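You operate a simulated robot arm through the tools that you are given. There is no shell and no other tool.

Carry out the task below with a simulated robot arm. There is one attempt and no reset: what you move stays moved.

Task
Hold the valve marked 56 in the clamp, close it, then stand it in the leak tester.
Fine: Free the clamp again and slide the clear hood over the valve.

The check looks at the end state, three seconds after you hand in, the way a careful person would. Anything else that was tipped, shoved, dropped, spilled or broken makes it a failure.

Robot
A 7-joint arm with a two-finger parallel gripper, fixed in place. Base frame: the origin is at the foot of the arm, x ahead of it, y to its left, z up; the work surface is at about z = 0. Readings come in mm, degrees, newtons and seconds.
With the tool pointing down near the work surface it reaches from about 240 to 620 mm from the base axis. Its first joint turns from -66.0 to 66.0 degrees. Payload 2.6 kg.
The tool frame sits at the grasp point between the pads (the TCP): z along the fingers, y along the line on which they close. The tips reach 30 mm beyond it. Largest opening 94 mm; finger width 28, thickness 10; the body of the gripper, 50 by 96 mm, starts 55 mm behind the TCP.
Orientation is that of the tool frame in the base frame, as a unit quaternion [w, x, y, z]. With the fingers straight down and closing along the base's y, the tool's x points along the base's -x, its y along +y and its z along -z.

Tools
- The arm moves only by the tool play_rows. Its argument "series" is a list of rows, each an object of numbers (a shift or turn left out is 0, a gripper value left out holds the last): "x", "y", "z": the shift along the tool's x, y, z in mm; "ax", "ay", "az": the turn, a rotation vector about the tool's x, y, z in degrees; "hand": the finger opening in mm, from 0 to 94. In form: [{"x": .., "y": .., "z": .., "ax": .., "ay": .., "az": .., "hand": ..}, ...]. A call has 1 to 20 rows; each row is the pose to reach, as a shift and turn from the pose commanded when the call began, along the tool's axes at that moment. A row lasts 0.2 s, in which the tool goes at most 50 mm and 8.6 degrees; a call with a longer step from one row to the next is refused whole, and so is a gripper value outside its range. A pose out of reach is approached as far as the arm can. The call stops where the force on the tool passes 40 N (or 10 N more than at its start, if that is more) or the arm is blocked; 0.2 s more then pass. The fingers move at their own pace (about 72 mm/s each) and stop on an object; they squeeze with about 29 N. The grip force told is the motor's: it shows also when the fingers shut on nothing. Time passes only in rows, and 0.2 s behind the last, so rows that repeat a pose let the fingers close. It gives the time, the measured TCP pose, the force on the tool (base axes), the opening and the grip force at its end, in the units of the frame above (readings bear some noise), with the torque about the TCP (base axes, N m) and any sound that the robot's microphone picked up.
- Cameras (640 x 400 px; columns grow to the right, rows downward): "scene" is fixed at [18.6, 446, 525.7]; the picture's right is [-0.74, -0.67, 0.00], its down [-0.58, 0.64, -0.50] and it looks along [0.33, -0.37, -0.87] (base axes); focal length 214 px, centre (320, 200). "wrist" rides on the gripper at [76, 14, -102] in the tool frame; the picture's right is [-0.18, 0.98, 0.00], its down [-0.75, -0.14, -0.64] and it looks along [-0.63, -0.12, 0.77] (tool axes); focal length 243 px, centre (320, 200). There is no depth. A picture from a camera that has moved, and an enlarged one, comes with that camera's place and axes in the base frame and with its lens. The place of the scene camera against the robot may be out by one fixed shift of up to 12 mm in any direction.
- grab_frame(camera): a new picture of that camera. No time passes.
- close_up(camera, box): a new picture of the part [left, top, right, bottom] of that camera's present view, enlarged. No time passes.
- job_done(): hands the job in; it is judged then, once.

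Places have to be worked out from the pictures, the camera data and where the tool is seen. Open the gripper and draw the arm clear of the work before you hand the job in, unless the task says otherwise.

The tools are called by a JSON object that holds its "method" and its "body". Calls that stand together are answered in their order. play_rows: Moves the arm, as the interface text tells. Its arguments: {"type":"object","properties":{"series":{"type":"array","items":{"type":"object","properties":{"x":{"type":"number"},"y":{"type":"number"},"z":{"type":"number"},"ax":{"type":"number"},"ay":{"type":"number"},"az":{"type":"number"},"hand":{"type":"number"}}}}},"required":["series"]} The other tools are called the same way: grab_frame (camera) takes a picture; close_up (camera, box) takes an enlarged picture of a part of a camera's view; job_done () hands the job in.

At the start:

```text
t: 0.0
tcp_pos: [368.2, 50.1, 283.8]
orientation: [0.0, -0.001, 1.0, 0.0]
contact_force: [-0.4, 0.2, -0.1]
torque: [-0.01, 0.02, -0.01]
grip_width: 93.9
gripper_force: 0.0
```

scene: 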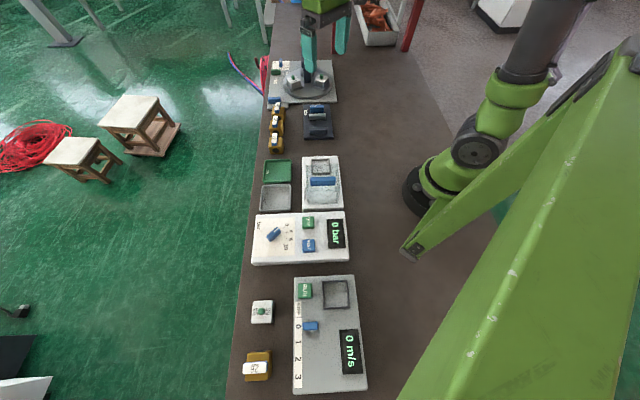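
wrist: 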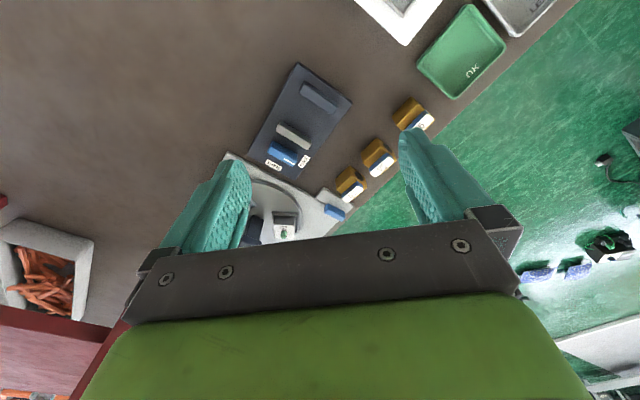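

I start by looking closely at the scene in several enlarged parts to identify the valves, the clamp, the leak tester and the hood.

{"method": "close_up", "body": {"camera": "scene", "box": [240, 50, 360, 125]}}

{"method": "close_up", "body": {"camera": "scene", "box": [240, 90, 368, 170]}}

{"method": "close_up", "body": {"camera": "scene", "box": [240, 150, 368, 230]}}

{"method": "close_up", "body": {"camera": "scene", "box": [232, 195, 368, 280]}}

{"method": "close_up", "body": {"camera": "scene", "box": [216, 265, 392, 400]}}

{"method": "close_up", "body": {"camera": "wrist", "box": [200, 50, 440, 250]}}

```text
5.33 times, centred on (300, 88) of scene
camera zoom: at [18.6, 446.0, 525.7], right [-0.74, -0.67, 0.0], down [-0.58, 0.64, -0.5], along [0.33, -0.37, -0.87], focal length 1144 px, centre (427, 800)
```

zoom: 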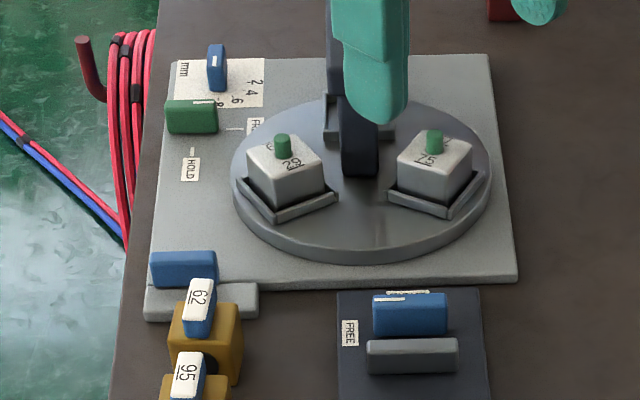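

```text
5.00 times, centred on (304, 130) of scene
camera zoom: at [18.6, 446.0, 525.7], right [-0.74, -0.67, 0.0], down [-0.58, 0.64, -0.5], along [0.33, -0.37, -0.87], focal length 1072 px, centre (400, 550)
```

zoom: 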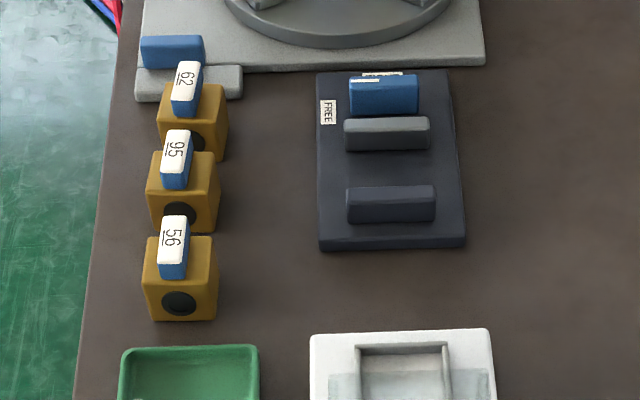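

```text
5.00 times, centred on (304, 190) of scene
camera zoom: at [18.6, 446.0, 525.7], right [-0.74, -0.67, 0.0], down [-0.58, 0.64, -0.5], along [0.33, -0.37, -0.87], focal length 1072 px, centre (400, 250)
```

zoom: 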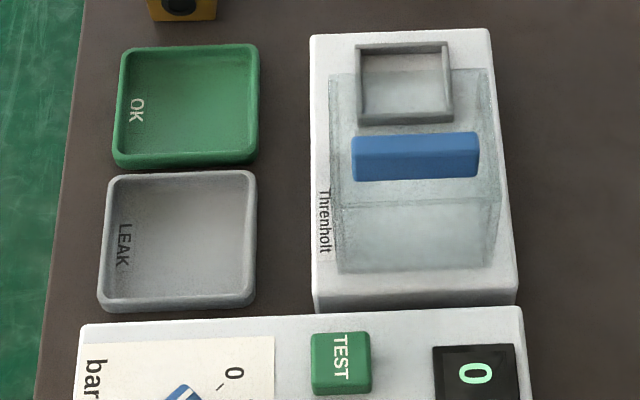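

```text
4.71 times, centred on (300, 238) of scene
camera zoom: at [18.6, 446.0, 525.7], right [-0.74, -0.67, 0.0], down [-0.58, 0.64, -0.5], along [0.33, -0.37, -0.87], focal length 1009 px, centre (414, 24)
```

zoom: 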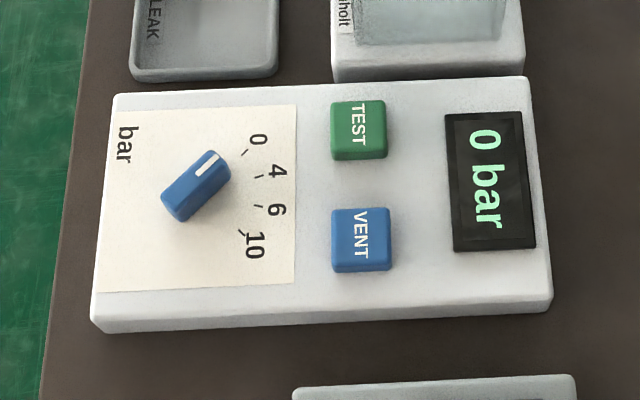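

```text
2.96 times, centred on (304, 332) of scene
camera zoom: at [18.6, 446.0, 525.7], right [-0.74, -0.67, 0.0], down [-0.58, 0.64, -0.5], along [0.33, -0.37, -0.87], focal length 636 px, centre (367, -193)
```

zoom: 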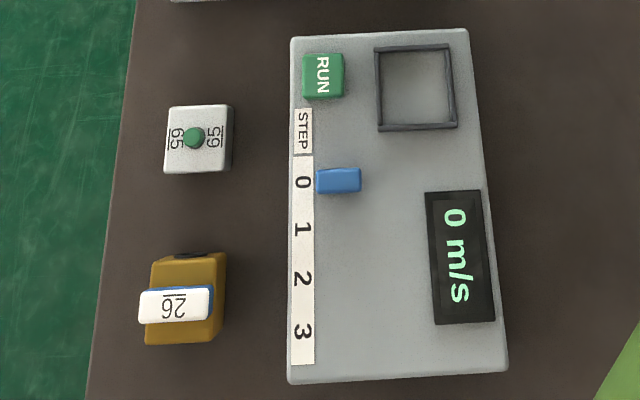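

```text
2.00 times, centred on (320, 150) of wrist
camera zoom: at [292.4, 64.0, 388.1], right [0.18, 0.98, 0.0], down [0.75, -0.14, 0.64], along [0.63, -0.12, -0.77], focal length 485 px, centre (320, 300)
```

zoom: 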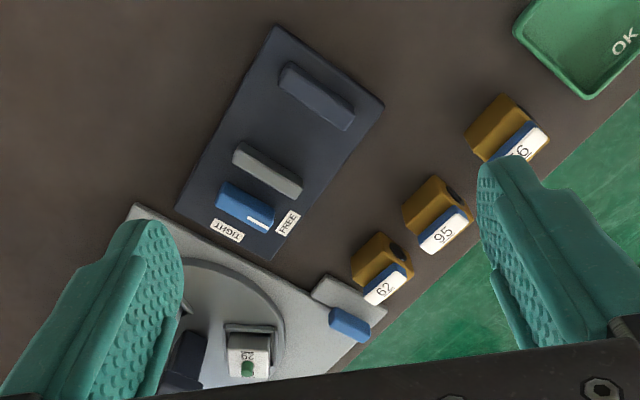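

The row of brass valves (62, 95, 56) sits left of the clamp; rotated labels could be ambiguous, so I zoom in tighter on each valve, the clamp and tester.

{"method": "close_up", "body": {"camera": "scene", "box": [264, 96, 296, 116]}}

{"method": "close_up", "body": {"camera": "scene", "box": [260, 112, 292, 132]}}

{"method": "close_up", "body": {"camera": "scene", "box": [260, 130, 296, 155]}}

{"method": "close_up", "body": {"camera": "scene", "box": [296, 100, 344, 142]}}

{"method": "close_up", "body": {"camera": "scene", "box": [296, 152, 350, 216]}}

{"method": "close_up", "body": {"camera": "scene", "box": [240, 345, 290, 385]}}

```text
16.00 times, centred on (280, 106) of scene
camera zoom: at [18.6, 446.0, 525.7], right [-0.74, -0.67, 0.0], down [-0.58, 0.64, -0.5], along [0.33, -0.37, -0.87], focal length 3432 px, centre (960, 1704)
```

zoom: 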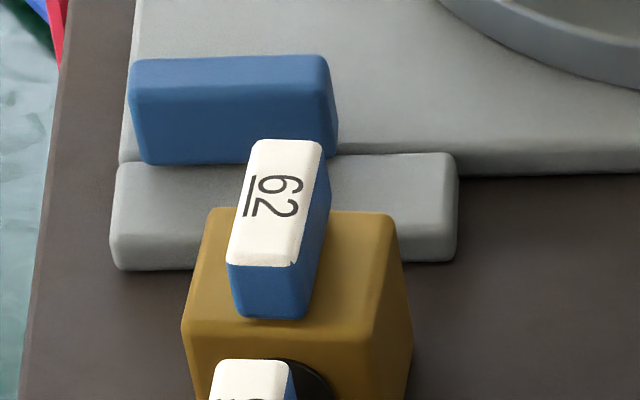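

```text
16.00 times, centred on (276, 122) of scene
camera zoom: at [18.6, 446.0, 525.7], right [-0.74, -0.67, 0.0], down [-0.58, 0.64, -0.5], along [0.33, -0.37, -0.87], focal length 3432 px, centre (1024, 1448)
```

zoom: 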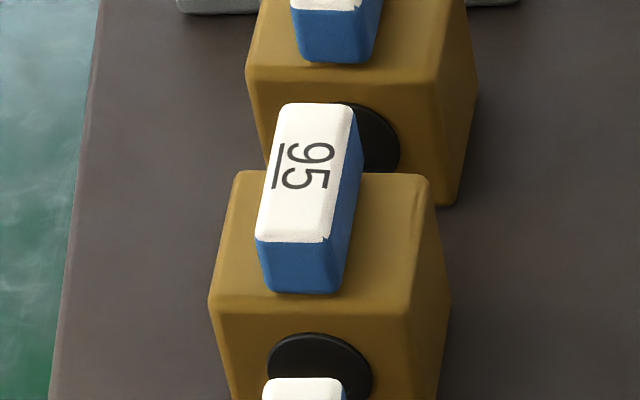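

```text
16.00 times, centred on (278, 142) of scene
camera zoom: at [18.6, 446.0, 525.7], right [-0.74, -0.67, 0.0], down [-0.58, 0.64, -0.5], along [0.33, -0.37, -0.87], focal length 3432 px, centre (992, 1120)
```

zoom: 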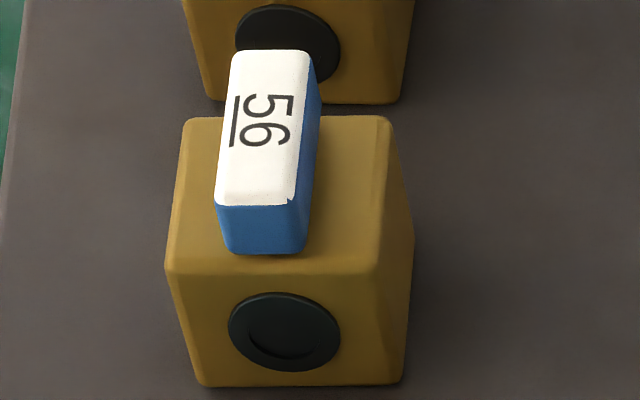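

```text
9.52 times, centred on (320, 121) of scene
camera zoom: at [18.6, 446.0, 525.7], right [-0.74, -0.67, 0.0], down [-0.58, 0.64, -0.5], along [0.33, -0.37, -0.87], focal length 2043 px, centre (320, 952)
```

zoom: 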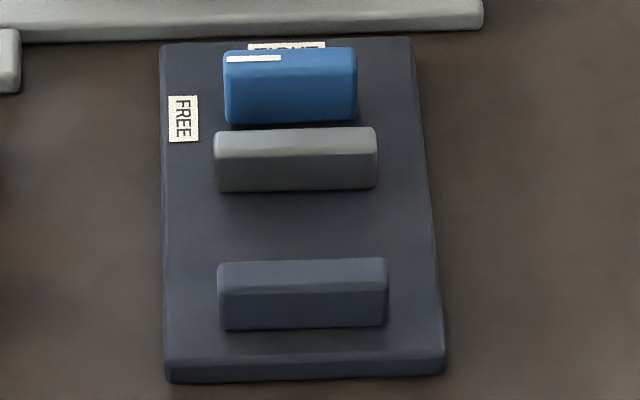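

```text
6.25 times, centred on (323, 184) of scene
camera zoom: at [18.6, 446.0, 525.7], right [-0.74, -0.67, 0.0], down [-0.58, 0.64, -0.5], along [0.33, -0.37, -0.87], focal length 1340 px, centre (301, 300)
```

zoom: 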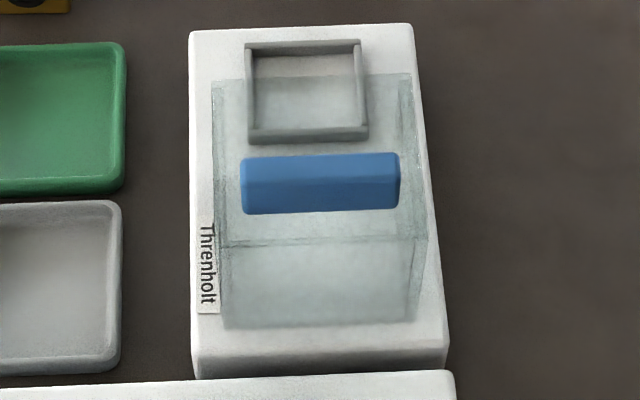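

```text
10.00 times, centred on (265, 365) of scene
camera zoom: at [18.6, 446.0, 525.7], right [-0.74, -0.67, 0.0], down [-0.58, 0.64, -0.5], along [0.33, -0.37, -0.87], focal length 2145 px, centre (870, -1450)
```

zoom: 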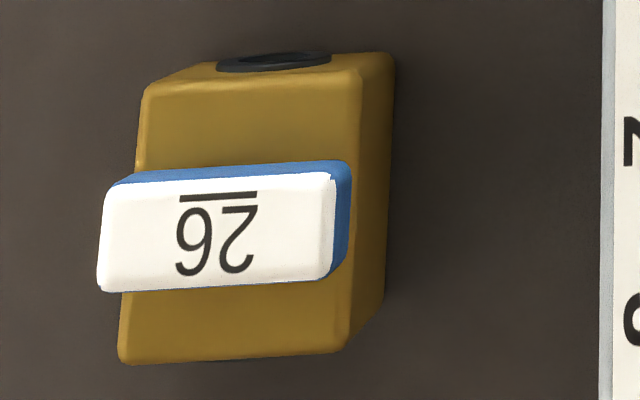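

Valve 56 is the nearest of the three brass valves, with its blue handle currently along its port (open), at roughly (447,172). I move the tool over it at height ~220 with the fingers turned 45° to line up with the bench, to look from above.

{"method": "play_rows", "body": {"series": [{"x": -10, "y": 15, "z": 8, "az": 5.6}, {"x": -20, "y": 30, "z": 16, "az": 11.2}, {"x": -30, "y": 46, "z": 24, "az": 16.9}, {"x": -40, "y": 61, "z": 32, "az": 22.5}, {"x": -49, "y": 76, "z": 40, "az": 28.1}, {"x": -59, "y": 92, "z": 48, "az": 33.7}, {"x": -69, "y": 107, "z": 56, "az": 39.4}, {"x": -79, "y": 122, "z": 64, "az": 45}, {"x": -79, "y": 122, "z": 64, "az": 45}]}}

{"method": "grab_frame", "body": {"camera": "wrist"}}

{"method": "close_up", "body": {"camera": "wrist", "box": [240, 40, 400, 140]}}

```text
t: 2.0
tcp_pos: [448.6, 172.5, 220.7]
orientation: [0.0, 0.383, 0.924, -0.001]
contact_force: [0.3, -0.1, 0.4]
torque: [0.0, -0.01, -0.02]
grip_width: 93.8
gripper_force: 0.0
```

```text
taken
camera wrist: at [404.1, 235.6, 323.5], right [0.83, 0.56, 0.0], down [0.43, -0.63, 0.64], along [0.36, -0.53, -0.77], focal length 243 px, centre (320, 200)
```

wrist: 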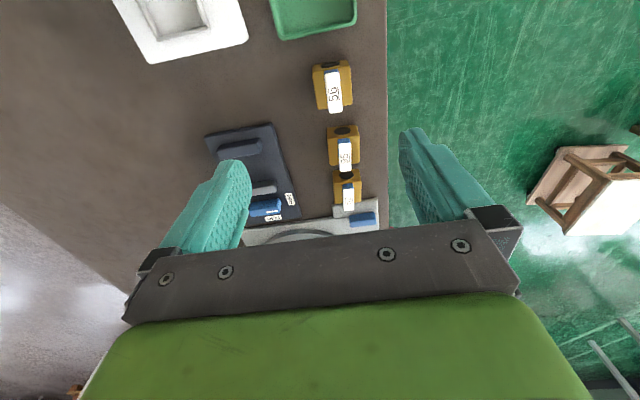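

```text
4.00 times, centred on (320, 90) of wrist
camera zoom: at [404.1, 235.6, 323.5], right [0.83, 0.56, 0.0], down [0.43, -0.63, 0.64], along [0.36, -0.53, -0.77], focal length 970 px, centre (320, 640)
```

zoom: 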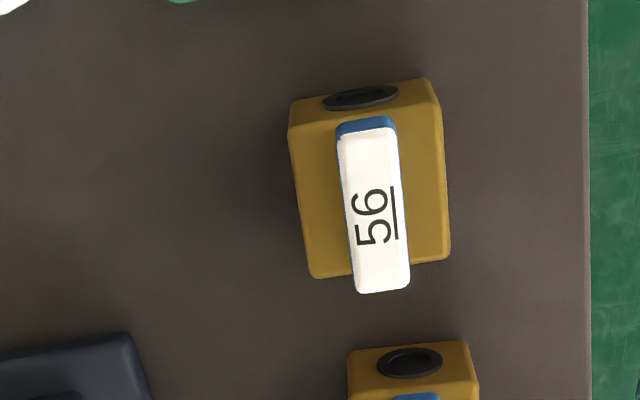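

Valve 56 measures about 40×40×36 mm at about (460,179), ports along ≈ -48°, handle ~40×15 on top. Next I move over the clamp (about (450,-4)) to measure its jaws and lever.

{"method": "play_rows", "body": {"series": [{"x": -21, "y": -21, "z": 3}, {"x": -42, "y": -41, "z": 6}, {"x": -63, "y": -62, "z": 10}, {"x": -84, "y": -83, "z": 13}, {"x": -105, "y": -103, "z": 17}, {"x": -126, "y": -124, "z": 20}, {"x": -126, "y": -124, "z": 20}]}}

{"method": "grab_frame", "body": {"camera": "wrist"}}

{"method": "close_up", "body": {"camera": "wrist", "box": [230, 20, 410, 180]}}

```text
t: 3.6
tcp_pos: [448.8, -4.1, 201.3]
orientation: [0.001, 0.383, 0.924, 0.0]
contact_force: [-0.5, -0.2, -0.5]
torque: [-0.03, 0.0, 0.05]
grip_width: 94.0
gripper_force: 0.0
```

```text
taken
camera wrist: at [405.6, 58.8, 304.7], right [0.83, 0.56, 0.0], down [0.43, -0.63, 0.64], along [0.36, -0.53, -0.77], focal length 243 px, centre (320, 200)
```

wrist: 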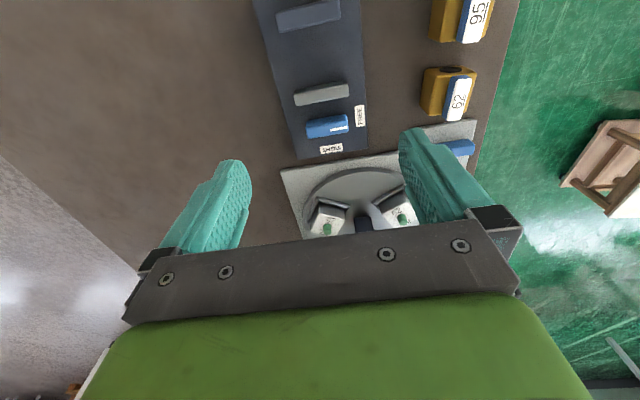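

```text
2.50 times, centred on (320, 100) of wrist
camera zoom: at [405.6, 58.8, 304.7], right [0.83, 0.56, 0.0], down [0.43, -0.63, 0.64], along [0.36, -0.53, -0.77], focal length 606 px, centre (320, 450)
```

zoom: 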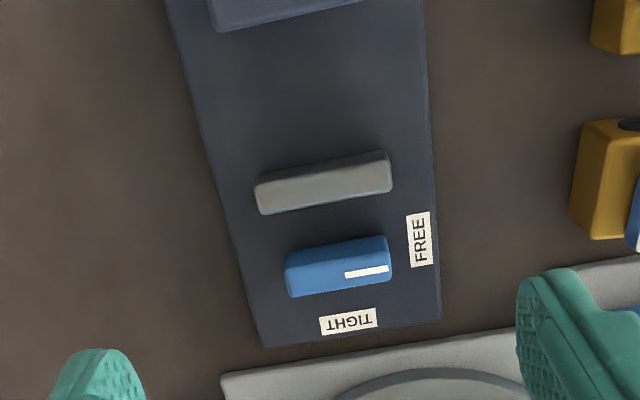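

The lever's white mark points to FREE (+w side); TIGHT lies a quarter turn clockwise (seen from above). I shift back along the bench for a view of the jaws' gap.

{"method": "play_rows", "body": {"series": [{"x": 20, "y": 0, "z": 0}, {"x": 40, "y": 0, "z": 0}, {"x": 60, "y": 0, "z": 0}, {"x": 70, "y": 0, "z": 0}, {"x": 70, "y": 0, "z": 0}]}}

{"method": "grab_frame", "body": {"camera": "wrist"}}

{"method": "close_up", "body": {"camera": "wrist", "box": [240, 40, 400, 140]}}

{"method": "close_up", "body": {"camera": "wrist", "box": [240, 100, 400, 200]}}

```text
t: 4.8
tcp_pos: [398.9, 45.8, 200.7]
orientation: [0.0, 0.382, 0.924, 0.0]
contact_force: [0.7, -0.3, 0.6]
torque: [-0.02, 0.0, 0.01]
grip_width: 94.1
gripper_force: 0.1
```

```text
taken
camera wrist: at [355.2, 108.8, 304.4], right [0.82, 0.57, 0.0], down [0.43, -0.63, 0.64], along [0.36, -0.53, -0.77], focal length 243 px, centre (320, 200)
```

wrist: 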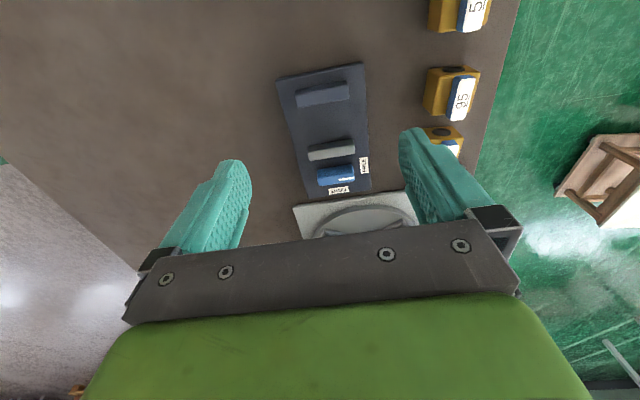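

```text
4.00 times, centred on (320, 90) of wrist
camera zoom: at [355.2, 108.8, 304.4], right [0.82, 0.57, 0.0], down [0.43, -0.63, 0.64], along [0.36, -0.53, -0.77], focal length 970 px, centre (320, 640)
```

zoom: 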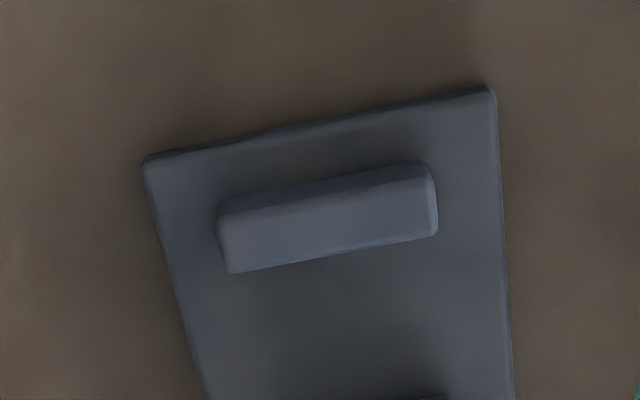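

```text
4.00 times, centred on (320, 150) of wrist
camera zoom: at [355.2, 108.8, 304.4], right [0.82, 0.57, 0.0], down [0.43, -0.63, 0.64], along [0.36, -0.53, -0.77], focal length 970 px, centre (320, 400)
```

zoom: 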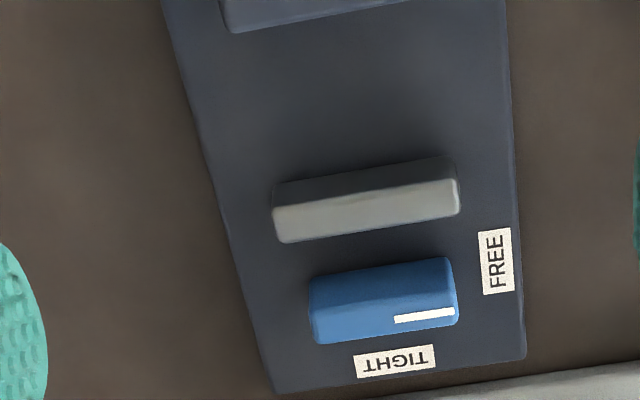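

The jaws look ~55 mm apart (fixed jaw inner face near (407,38), moving jaw near (446,-1)), lying at ≈44°. I descend for a closer, more accurate look at jaw/lever heights.

{"method": "play_rows", "body": {"series": [{"z": 20}, {"z": 40}, {"z": 60}, {"z": 80}, {"z": 80}]}}

{"method": "grab_frame", "body": {"camera": "wrist"}}

{"method": "close_up", "body": {"camera": "wrist", "box": [220, 80, 420, 205]}}

{"method": "close_up", "body": {"camera": "wrist", "box": [220, 0, 420, 125]}}

```text
t: 6.0
tcp_pos: [399.1, 45.4, 121.5]
orientation: [0.0, 0.383, 0.924, 0.0]
contact_force: [0.2, 0.1, -0.7]
torque: [-0.02, 0.0, 0.01]
grip_width: 94.1
gripper_force: 0.0
```

```text
taken
camera wrist: at [355.8, 108.1, 224.0], right [0.83, 0.56, 0.0], down [0.43, -0.63, 0.64], along [0.36, -0.53, -0.77], focal length 243 px, centre (320, 200)
```

wrist: 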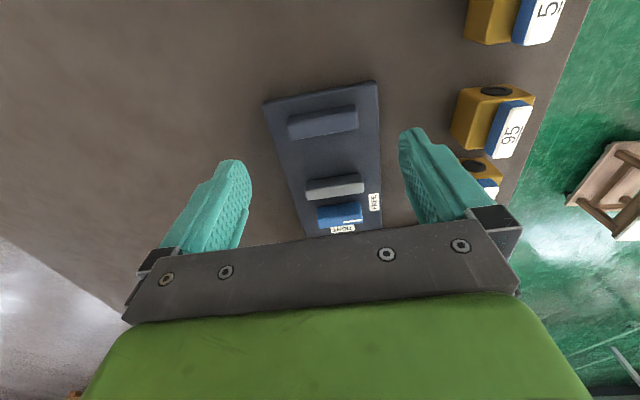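

```text
3.20 times, centred on (320, 142) of wrist
camera zoom: at [355.8, 108.1, 224.0], right [0.83, 0.56, 0.0], down [0.43, -0.63, 0.64], along [0.36, -0.53, -0.77], focal length 776 px, centre (320, 384)
```

zoom: 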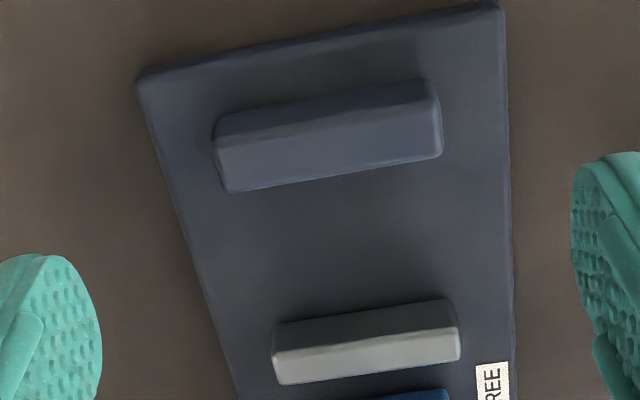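

```text
3.20 times, centred on (320, 62) of wrist
camera zoom: at [355.8, 108.1, 224.0], right [0.83, 0.56, 0.0], down [0.43, -0.63, 0.64], along [0.36, -0.53, -0.77], focal length 776 px, centre (320, 640)
```

zoom: 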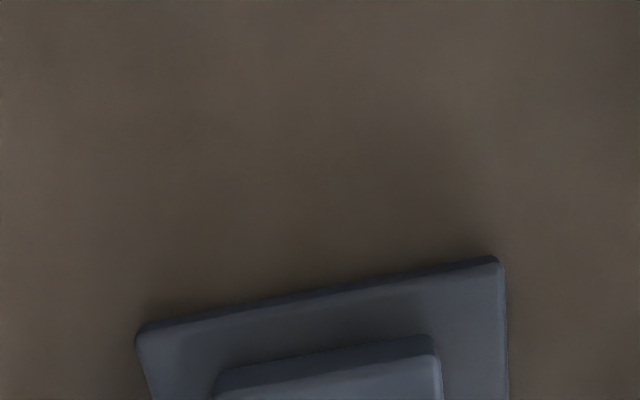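

Jaw tops are at z≈32, plate top ≈10, gap ≈55 mm; valve target in the clamp is about (425,21). Next I look at the leak tester's socket and the hood.

{"method": "play_rows", "body": {"series": [{"x": 0, "z": -30}, {"x": 20, "z": -60}, {"x": 50, "z": -85}, {"x": 80, "z": -98}, {"x": 110, "z": -98}, {"x": 137, "z": -98}, {"x": 137, "z": -98}]}}

{"method": "grab_frame", "body": {"camera": "wrist"}}

{"method": "close_up", "body": {"camera": "wrist", "box": [220, 20, 412, 140]}}

```text
t: 7.6
tcp_pos: [303.2, 141.7, 218.6]
orientation: [0.0, 0.383, 0.924, 0.0]
contact_force: [0.2, -0.2, 0.4]
torque: [0.01, 0.01, 0.01]
grip_width: 93.9
gripper_force: 0.1
```

```text
taken
camera wrist: at [259.0, 206.1, 322.2], right [0.83, 0.56, 0.0], down [0.43, -0.63, 0.64], along [0.36, -0.53, -0.77], focal length 243 px, centre (320, 200)
```

wrist: 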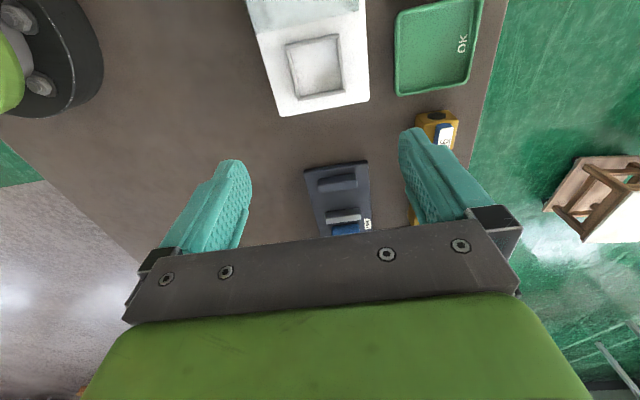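

```text
3.33 times, centred on (316, 80) of wrist
camera zoom: at [259.0, 206.1, 322.2], right [0.83, 0.56, 0.0], down [0.43, -0.63, 0.64], along [0.36, -0.53, -0.77], focal length 809 px, centre (333, 600)
```

zoom: 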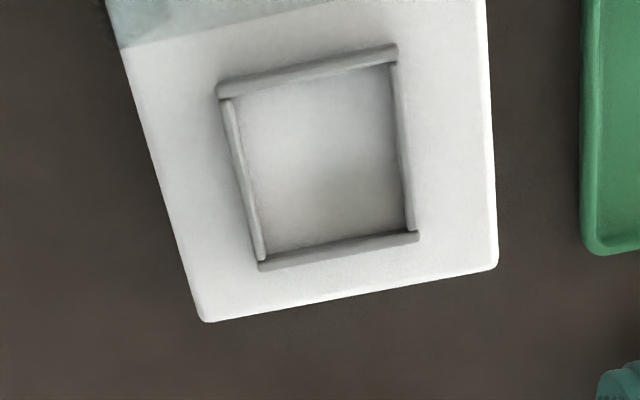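

The socket centre is about (288,154). I descend to get height by parallax.

{"method": "play_rows", "body": {"series": [{"z": 20}, {"z": 40}, {"z": 60}, {"z": 80}, {"z": 80}]}}

{"method": "grab_frame", "body": {"camera": "wrist"}}

{"method": "close_up", "body": {"camera": "wrist", "box": [220, 0, 412, 120]}}

```text
t: 8.8
tcp_pos: [302.6, 140.7, 137.7]
orientation: [0.0, 0.383, 0.924, 0.0]
contact_force: [-0.2, 0.6, 0.1]
torque: [-0.06, 0.0, 0.0]
grip_width: 94.0
gripper_force: 0.1
```

```text
taken
camera wrist: at [259.0, 205.1, 241.5], right [0.83, 0.56, 0.0], down [0.43, -0.63, 0.64], along [0.36, -0.53, -0.77], focal length 243 px, centre (320, 200)
```

wrist: 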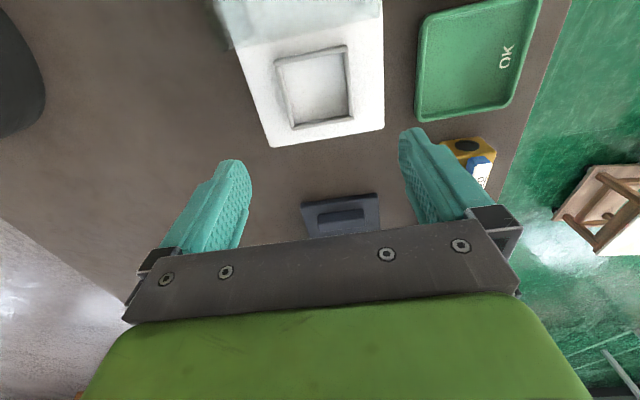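

```text
3.33 times, centred on (316, 60) of wrist
camera zoom: at [259.0, 205.1, 241.5], right [0.83, 0.56, 0.0], down [0.43, -0.63, 0.64], along [0.36, -0.53, -0.77], focal length 809 px, centre (333, 667)
```

zoom: 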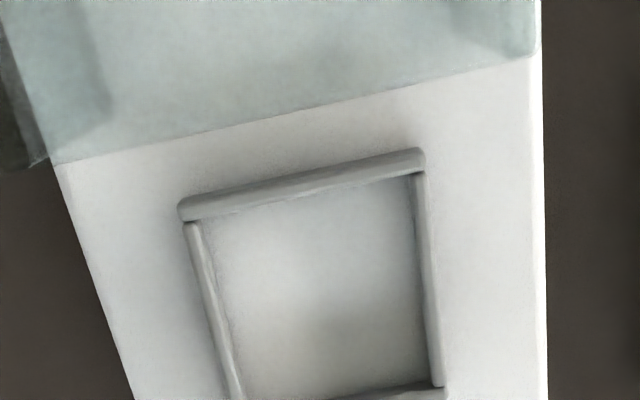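

Socket inner opening ≈48 mm, centre ≈(291.8,152.4), rim top ≈26, aligned ≈44.6°. Now I rise and move back over the hood to measure it and its handle.

{"method": "play_rows", "body": {"series": [{"x": 0, "z": -40}, {"x": 10, "z": -80}, {"x": 35, "z": -100}, {"x": 60, "z": -110}, {"x": 85, "z": -110}, {"x": 110, "z": -110}, {"x": 110, "z": -110}]}}

{"method": "grab_frame", "body": {"camera": "wrist"}}

{"method": "close_up", "body": {"camera": "wrist", "box": [200, 10, 440, 160]}}

{"method": "close_up", "body": {"camera": "scene", "box": [296, 152, 350, 216]}}

```text
t: 10.4
tcp_pos: [224.0, 219.6, 249.4]
orientation: [0.0, 0.383, 0.924, 0.0]
contact_force: [1.4, 0.1, 0.3]
torque: [0.01, 0.0, -0.01]
grip_width: 94.0
gripper_force: 0.0
```

```text
taken
camera wrist: at [180.1, 283.2, 352.3], right [0.83, 0.56, 0.0], down [0.43, -0.63, 0.64], along [0.36, -0.53, -0.77], focal length 243 px, centre (320, 200)
```

wrist: 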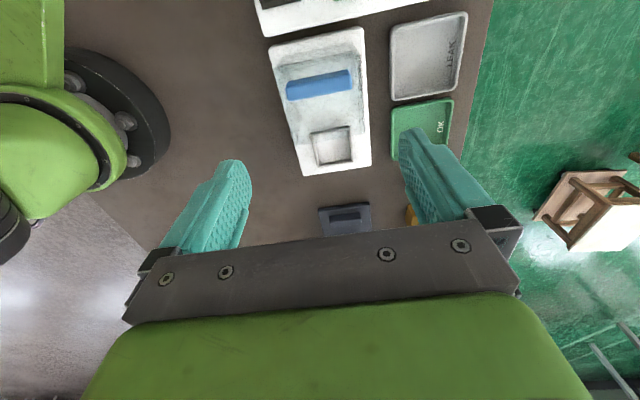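

```text
2.67 times, centred on (320, 85) of wrist
camera zoom: at [180.1, 283.2, 352.3], right [0.83, 0.56, 0.0], down [0.43, -0.63, 0.64], along [0.36, -0.53, -0.77], focal length 647 px, centre (320, 507)
```

zoom: 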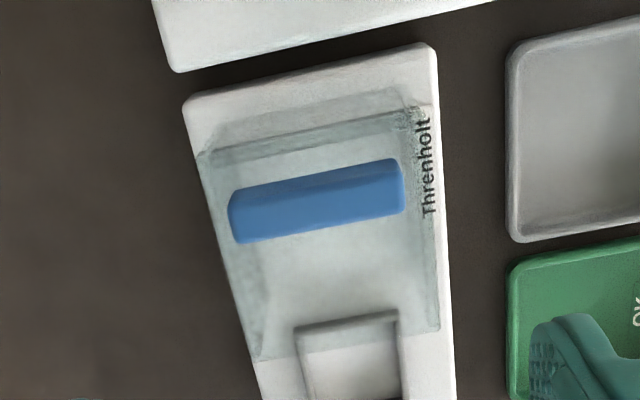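

```text
6.25 times, centred on (323, 184) of scene
camera zoom: at [18.5, 446.0, 525.7], right [-0.74, -0.67, 0.0], down [-0.58, 0.64, -0.5], along [0.33, -0.37, -0.87], focal length 1340 px, centre (301, 300)
```

zoom: 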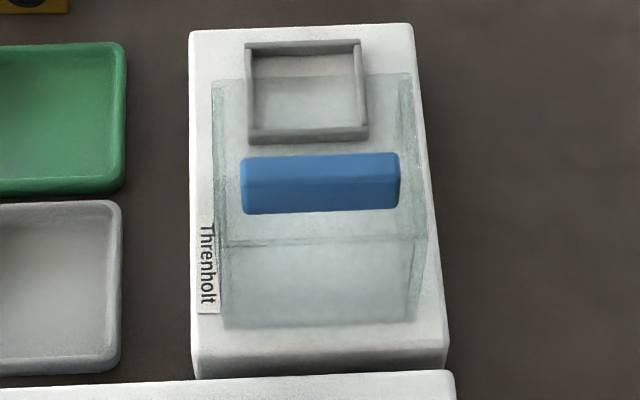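

The hood is a clear box with a blue cross handle on top; its handle must be pushed along +s (toward the socket). I descend a little to get its height by parallax.

{"method": "play_rows", "body": {"series": [{"z": 20}, {"z": 40}, {"z": 60}, {"z": 70}, {"z": 70}]}}

{"method": "grab_frame", "body": {"camera": "wrist"}}

{"method": "close_up", "body": {"camera": "wrist", "box": [200, 0, 440, 150]}}

```text
t: 11.6
tcp_pos: [223.9, 219.4, 177.8]
orientation: [0.001, 0.382, 0.924, 0.0]
contact_force: [0.4, 0.5, -0.4]
torque: [0.01, 0.0, -0.02]
grip_width: 94.1
gripper_force: 0.0
```

```text
taken
camera wrist: at [180.7, 283.0, 281.8], right [0.83, 0.56, 0.0], down [0.43, -0.63, 0.64], along [0.36, -0.53, -0.77], focal length 243 px, centre (320, 200)
```

wrist: 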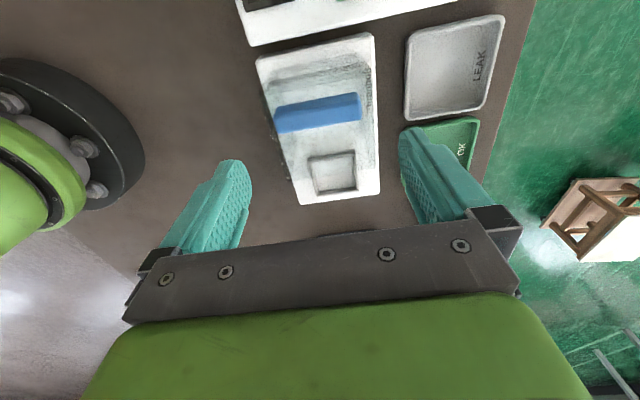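

```text
2.67 times, centred on (320, 75) of wrist
camera zoom: at [180.7, 283.0, 281.8], right [0.83, 0.56, 0.0], down [0.43, -0.63, 0.64], along [0.36, -0.53, -0.77], focal length 647 px, centre (320, 533)
```

zoom: 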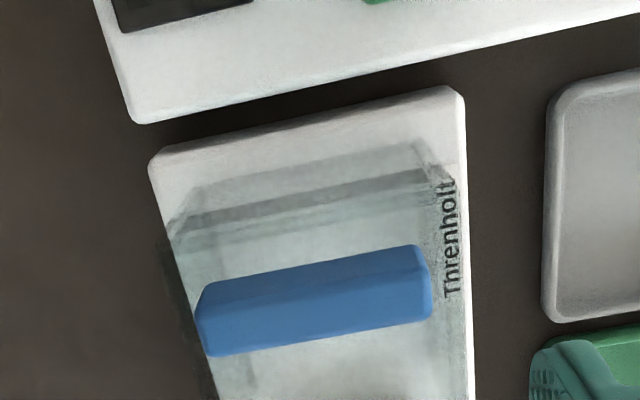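

Handle top is at z≈120 (handle z≈99–120, ~58 mm long, centre ≈(216,229)); hood needs ~79 mm travel along +s. Now I go back above valve 56 for a closer look before gripping.

{"method": "play_rows", "body": {"series": [{"x": 0, "y": 0, "z": -15}, {"x": -30, "y": 21, "z": -22}, {"x": -63, "y": 45, "z": -22, "az": 1}, {"x": -96, "y": 69, "z": -22, "az": 2}, {"x": -129, "y": 92, "z": -12, "az": 3}, {"x": -162, "y": 115, "z": 4, "az": 3.4}, {"x": -195, "y": 138, "z": 20, "az": 3.4}, {"x": -195, "y": 138, "z": 40, "az": 3.4}, {"x": -195, "y": 138, "z": 50, "az": 3.4}, {"x": -195, "y": 138, "z": 50, "az": 3.4}]}}

{"method": "grab_frame", "body": {"camera": "wrist"}}

{"method": "close_up", "body": {"camera": "wrist", "box": [240, 60, 400, 160]}}

```text
t: 13.8
tcp_pos: [460.2, 179.2, 129.0]
orientation: [0.0, 0.41, 0.912, -0.001]
contact_force: [0.5, 0.8, -0.5]
torque: [0.02, 0.01, 0.0]
grip_width: 94.0
gripper_force: 0.0
```

```text
taken
camera wrist: at [420.5, 245.8, 231.5], right [0.86, 0.52, 0.0], down [0.39, -0.66, 0.64], along [0.33, -0.55, -0.77], focal length 243 px, centre (320, 200)
```

wrist: 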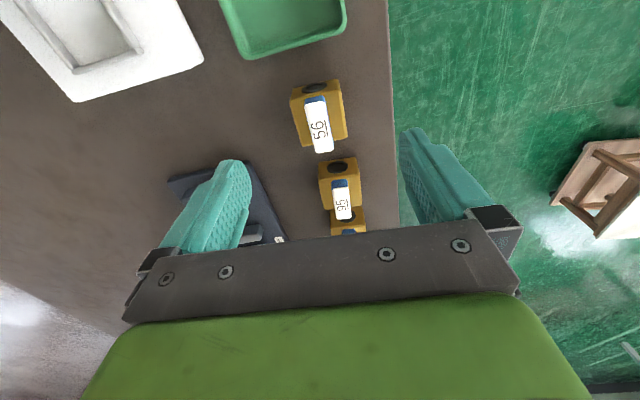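

```text
4.00 times, centred on (320, 110) of wrist
camera zoom: at [420.5, 245.8, 231.5], right [0.86, 0.52, 0.0], down [0.39, -0.66, 0.64], along [0.33, -0.55, -0.77], focal length 970 px, centre (320, 560)
```

zoom: 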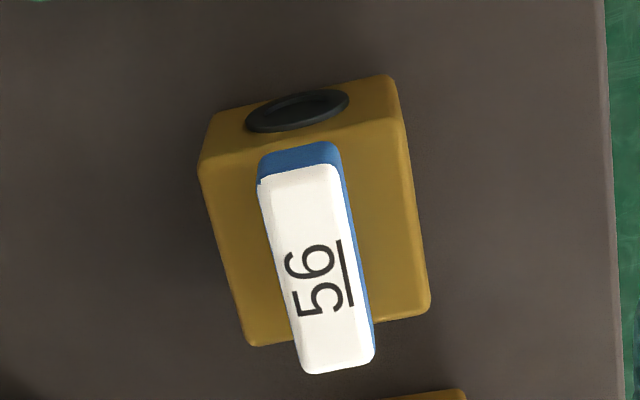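

Valve centre refined to (460.8,178.7), matching the tool. I lower to z≈44 (tips 14 mm above the table) and close on the body's sides.

{"method": "play_rows", "body": {"series": [{"z": 20}, {"z": 40}, {"z": 60}, {"z": 75}, {"z": 85}, {"z": 85, "hand": 60}, {"z": 85, "hand": 44}, {"z": 85, "hand": 36}, {"z": 85, "hand": 30}, {"z": 85, "hand": 30}]}}

{"method": "grab_frame", "body": {"camera": "wrist"}}

```text
t: 16.0
tcp_pos: [459.6, 179.8, 43.6]
orientation: [0.0, 0.41, 0.912, 0.0]
contact_force: [0.2, 0.3, -0.4]
torque: [-0.05, -0.07, -0.01]
grip_width: 41.7
gripper_force: 29.6
```

```text
taken
camera wrist: at [420.4, 245.8, 146.8], right [0.86, 0.51, 0.0], down [0.39, -0.66, 0.64], along [0.33, -0.55, -0.77], focal length 243 px, centre (320, 200)
```

wrist: 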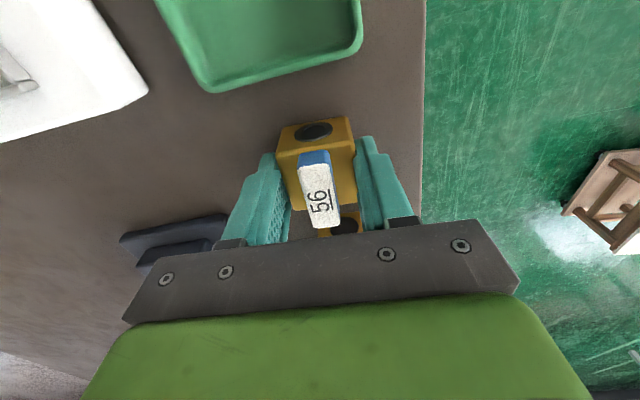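

Gripped at 41.7 mm width with 29.6 N. I lift it straight up and carry it over the clamp, squaring to the clamp's angle.

{"method": "play_rows", "body": {"series": [{"z": -10}, {"z": -30}, {"z": -60}, {"z": -90}, {"x": -12, "y": -16, "z": -95, "az": -0.5}, {"x": -32, "y": -44, "z": -95, "az": -1.5}, {"x": -53, "y": -73, "z": -95, "az": -2.2}, {"x": -74, "y": -102, "z": -95, "az": -2.7}, {"x": -90, "y": -124, "z": -95, "az": -2.7}, {"x": -95.4, "y": -131.5, "z": -95, "az": -2.7}, {"x": -95.4, "y": -131.5, "z": -95, "az": -2.7}]}}

{"method": "grab_frame", "body": {"camera": "wrist"}}

{"method": "grab_frame", "body": {"camera": "scene"}}

```text
t: 18.4
tcp_pos: [425.3, 20.4, 138.4]
orientation: [0.0, 0.388, 0.922, 0.0]
contact_force: [-0.5, -0.2, 0.2]
torque: [-0.02, 0.02, 0.02]
grip_width: 29.7
gripper_force: 0.0
```

```text
taken
camera wrist: at [382.9, 84.4, 241.8], right [0.83, 0.56, 0.0], down [0.43, -0.64, 0.64], along [0.36, -0.53, -0.77], focal length 243 px, centre (320, 200)
```

wrist: 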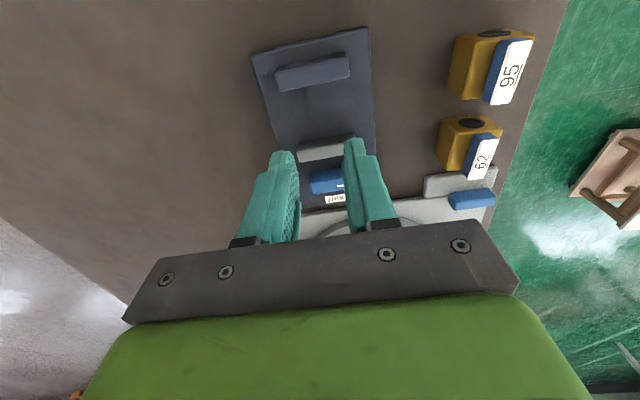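

```text
taken
```

scene: 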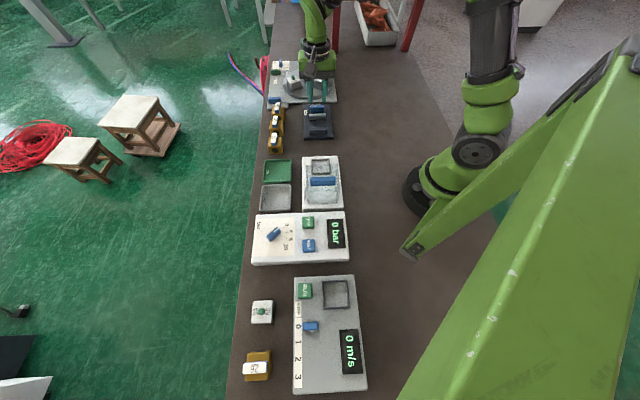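

The gripper now reads empty (29.7 mm, 0 N): the valve slipped. I look where valve 56 is.

{"method": "close_up", "body": {"camera": "scene", "box": [244, 90, 340, 160]}}

{"method": "close_up", "body": {"camera": "scene", "box": [260, 130, 296, 155]}}

```text
5.71 times, centred on (292, 125) of scene
camera zoom: at [18.6, 446.0, 525.7], right [-0.74, -0.67, 0.0], down [-0.58, 0.64, -0.5], along [0.33, -0.37, -0.87], focal length 1226 px, centre (480, 629)
```

zoom: 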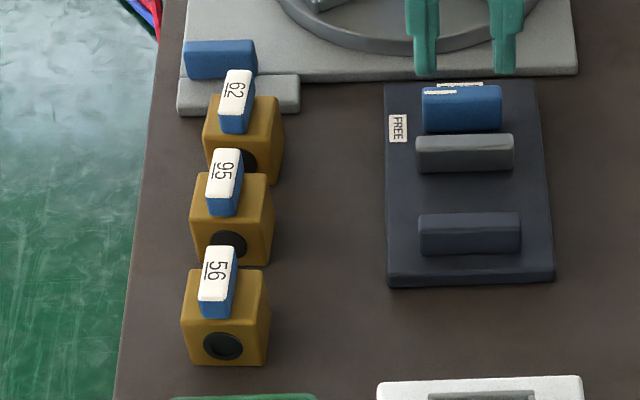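

```text
16.00 times, centred on (278, 142) of scene
camera zoom: at [18.6, 446.0, 525.7], right [-0.74, -0.67, 0.0], down [-0.58, 0.64, -0.5], along [0.33, -0.37, -0.87], focal length 3432 px, centre (992, 1120)
```

zoom: 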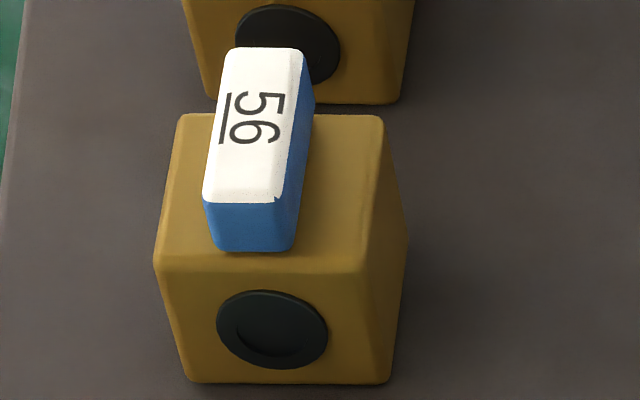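

Valve 56 is still standing in its place (barely moved), so the tip-only grip slipped at lift-off. I go back above it, re-measure, and will grip deeper and better squared.

{"method": "play_rows", "body": {"series": [{"x": 0, "y": 0, "z": 0, "hand": 94}, {"x": 22, "y": 26, "z": 0, "hand": 94}, {"x": 44, "y": 52, "z": 0}, {"x": 66, "y": 80, "z": 0}, {"x": 86, "y": 108, "z": 0}, {"x": 88, "y": 137, "z": 5, "az": 2}, {"x": 88, "y": 137, "z": 10, "az": 2}, {"x": 88, "y": 137, "z": 10, "az": 2}]}}

{"method": "grab_frame", "body": {"camera": "wrist"}}

{"method": "close_up", "body": {"camera": "wrist", "box": [240, 60, 400, 160]}}

```text
t: 20.2
tcp_pos: [462.1, 179.9, 128.0]
orientation: [0.0, 0.405, 0.914, 0.0]
contact_force: [0.0, 0.3, 0.1]
torque: [0.0, 0.0, -0.03]
grip_width: 94.1
gripper_force: 0.0
```

```text
taken
camera wrist: at [421.6, 245.4, 231.6], right [0.85, 0.53, 0.0], down [0.4, -0.65, 0.64], along [0.34, -0.55, -0.77], focal length 243 px, centre (320, 200)
```

wrist: 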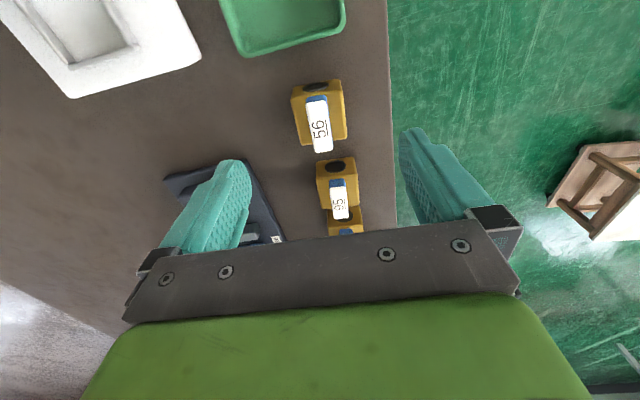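

```text
4.00 times, centred on (320, 110) of wrist
camera zoom: at [421.6, 245.4, 231.6], right [0.85, 0.53, 0.0], down [0.4, -0.65, 0.64], along [0.34, -0.55, -0.77], focal length 970 px, centre (320, 560)
```

zoom: 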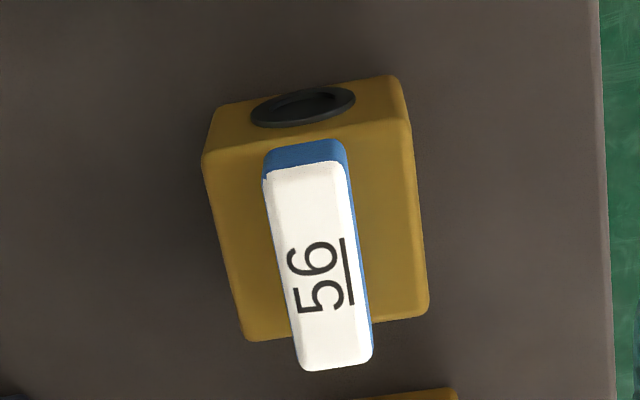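

Valve is now at (462.6,179.3), 41.5°. I descend deeper (z≈34, tips ~4 mm off the table), close, then lift only a few mm slowly to read the load.

{"method": "play_rows", "body": {"series": [{"z": 20, "az": 0.7}, {"z": 40, "az": 0.7}, {"z": 60, "az": 0.7}, {"z": 78, "az": 0.7}, {"z": 88, "az": 0.7}, {"z": 93.5, "az": 0.7}, {"z": 93.5, "az": 0.7, "hand": 60}, {"z": 93.5, "az": 0.7, "hand": 30}, {"z": 93.5, "az": 0.7, "hand": 10}, {"z": 93.5, "az": 0.7, "hand": 0}, {"z": 93.5, "az": 0.7, "hand": 0}, {"z": 93.5, "az": 0.7, "hand": 0}]}}

{"method": "play_rows", "body": {"series": [{"z": -1}, {"z": -2}, {"z": -3}, {"z": -4}, {"z": -4}, {"z": -4}]}}

{"method": "grab_frame", "body": {"camera": "wrist"}}

```text
t: 22.8
tcp_pos: [461.4, 179.2, 36.7]
orientation: [0.0, 0.41, 0.912, 0.0]
contact_force: [0.8, 0.2, 0.3]
torque: [0.01, -0.07, 0.03]
grip_width: 46.2
gripper_force: 28.9
```

```text
t: 24.2
tcp_pos: [461.7, 178.7, 39.4]
orientation: [0.0, 0.409, 0.913, -0.001]
contact_force: [0.1, -0.5, -3.7]
torque: [0.0, 0.01, -0.02]
grip_width: 46.4
gripper_force: 29.2
```

```text
taken
camera wrist: at [422.0, 245.2, 142.7], right [0.86, 0.51, 0.0], down [0.39, -0.66, 0.64], along [0.33, -0.55, -0.77], focal length 243 px, centre (320, 200)
```

wrist: 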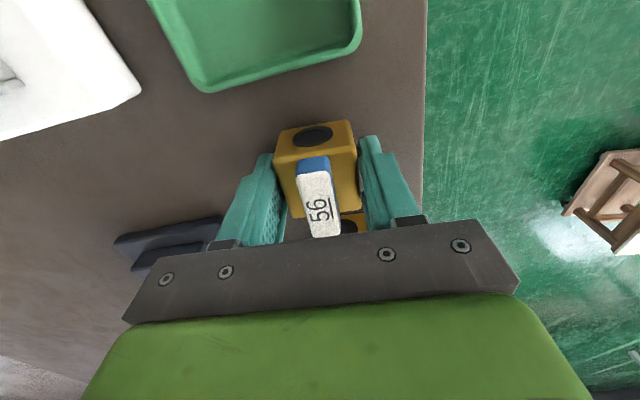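

Now the grip reads 46.2 mm and the load is ~3.7 N downward, so it seems to be carrying the valve. I zoom in to see how it sits in the fingers.

{"method": "close_up", "body": {"camera": "wrist", "box": [220, 100, 420, 240]}}

{"method": "close_up", "body": {"camera": "scene", "box": [250, 110, 310, 160]}}

```text
2.86 times, centred on (320, 170) of wrist
camera zoom: at [422.0, 245.2, 142.7], right [0.86, 0.51, 0.0], down [0.39, -0.66, 0.64], along [0.33, -0.55, -0.77], focal length 693 px, centre (320, 286)
```

zoom: 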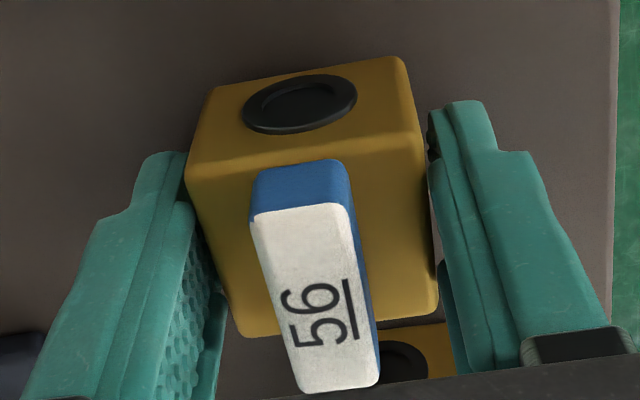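

```text
8.00 times, centred on (280, 135) of scene
camera zoom: at [18.6, 446.0, 525.7], right [-0.74, -0.67, 0.0], down [-0.58, 0.64, -0.5], along [0.33, -0.37, -0.87], focal length 1716 px, centre (640, 720)
```

zoom: 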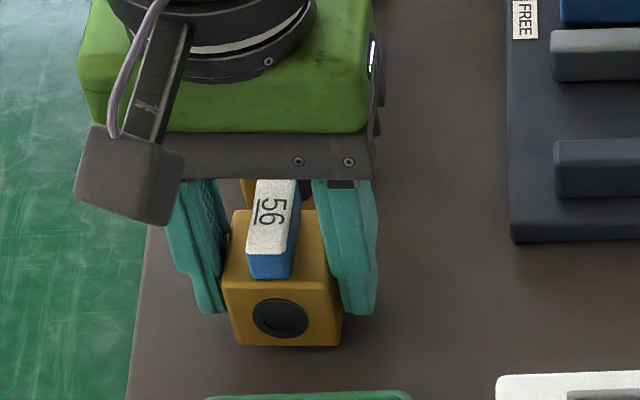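

The fingers hold the lower part of the body. I lift slowly another ~12 mm and check that the load and width stay constant.

{"method": "play_rows", "body": {"series": [{"z": -2}, {"z": -4}, {"z": -6}, {"z": -8}, {"z": -10}, {"z": -12}, {"z": -12}]}}

{"method": "close_up", "body": {"camera": "scene", "box": [250, 110, 310, 160]}}

{"method": "close_up", "body": {"camera": "wrist", "box": [220, 100, 420, 240]}}

```text
t: 25.8
tcp_pos: [461.3, 179.9, 51.6]
orientation: [0.0, 0.41, 0.912, 0.0]
contact_force: [-0.1, 0.0, -3.7]
torque: [-0.01, 0.02, 0.01]
grip_width: 46.5
gripper_force: 28.8
```

```text
8.00 times, centred on (280, 135) of scene
camera zoom: at [18.6, 446.0, 525.7], right [-0.74, -0.67, 0.0], down [-0.58, 0.64, -0.5], along [0.33, -0.37, -0.87], focal length 1716 px, centre (640, 720)
```

zoom: 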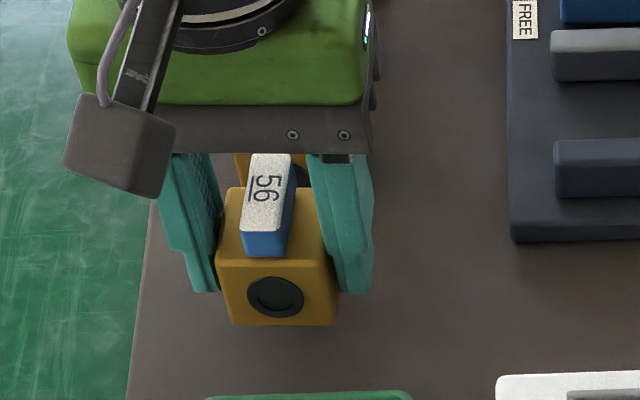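

```text
2.86 times, centred on (320, 170) of wrist
camera zoom: at [421.8, 245.2, 154.6], right [0.86, 0.52, 0.0], down [0.39, -0.66, 0.64], along [0.33, -0.55, -0.77], focal length 693 px, centre (320, 286)
```

zoom: 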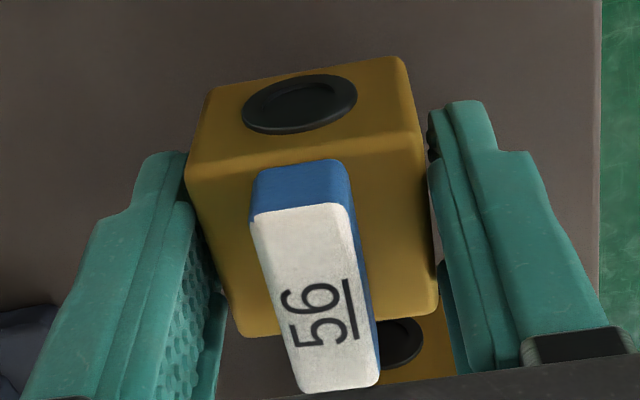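

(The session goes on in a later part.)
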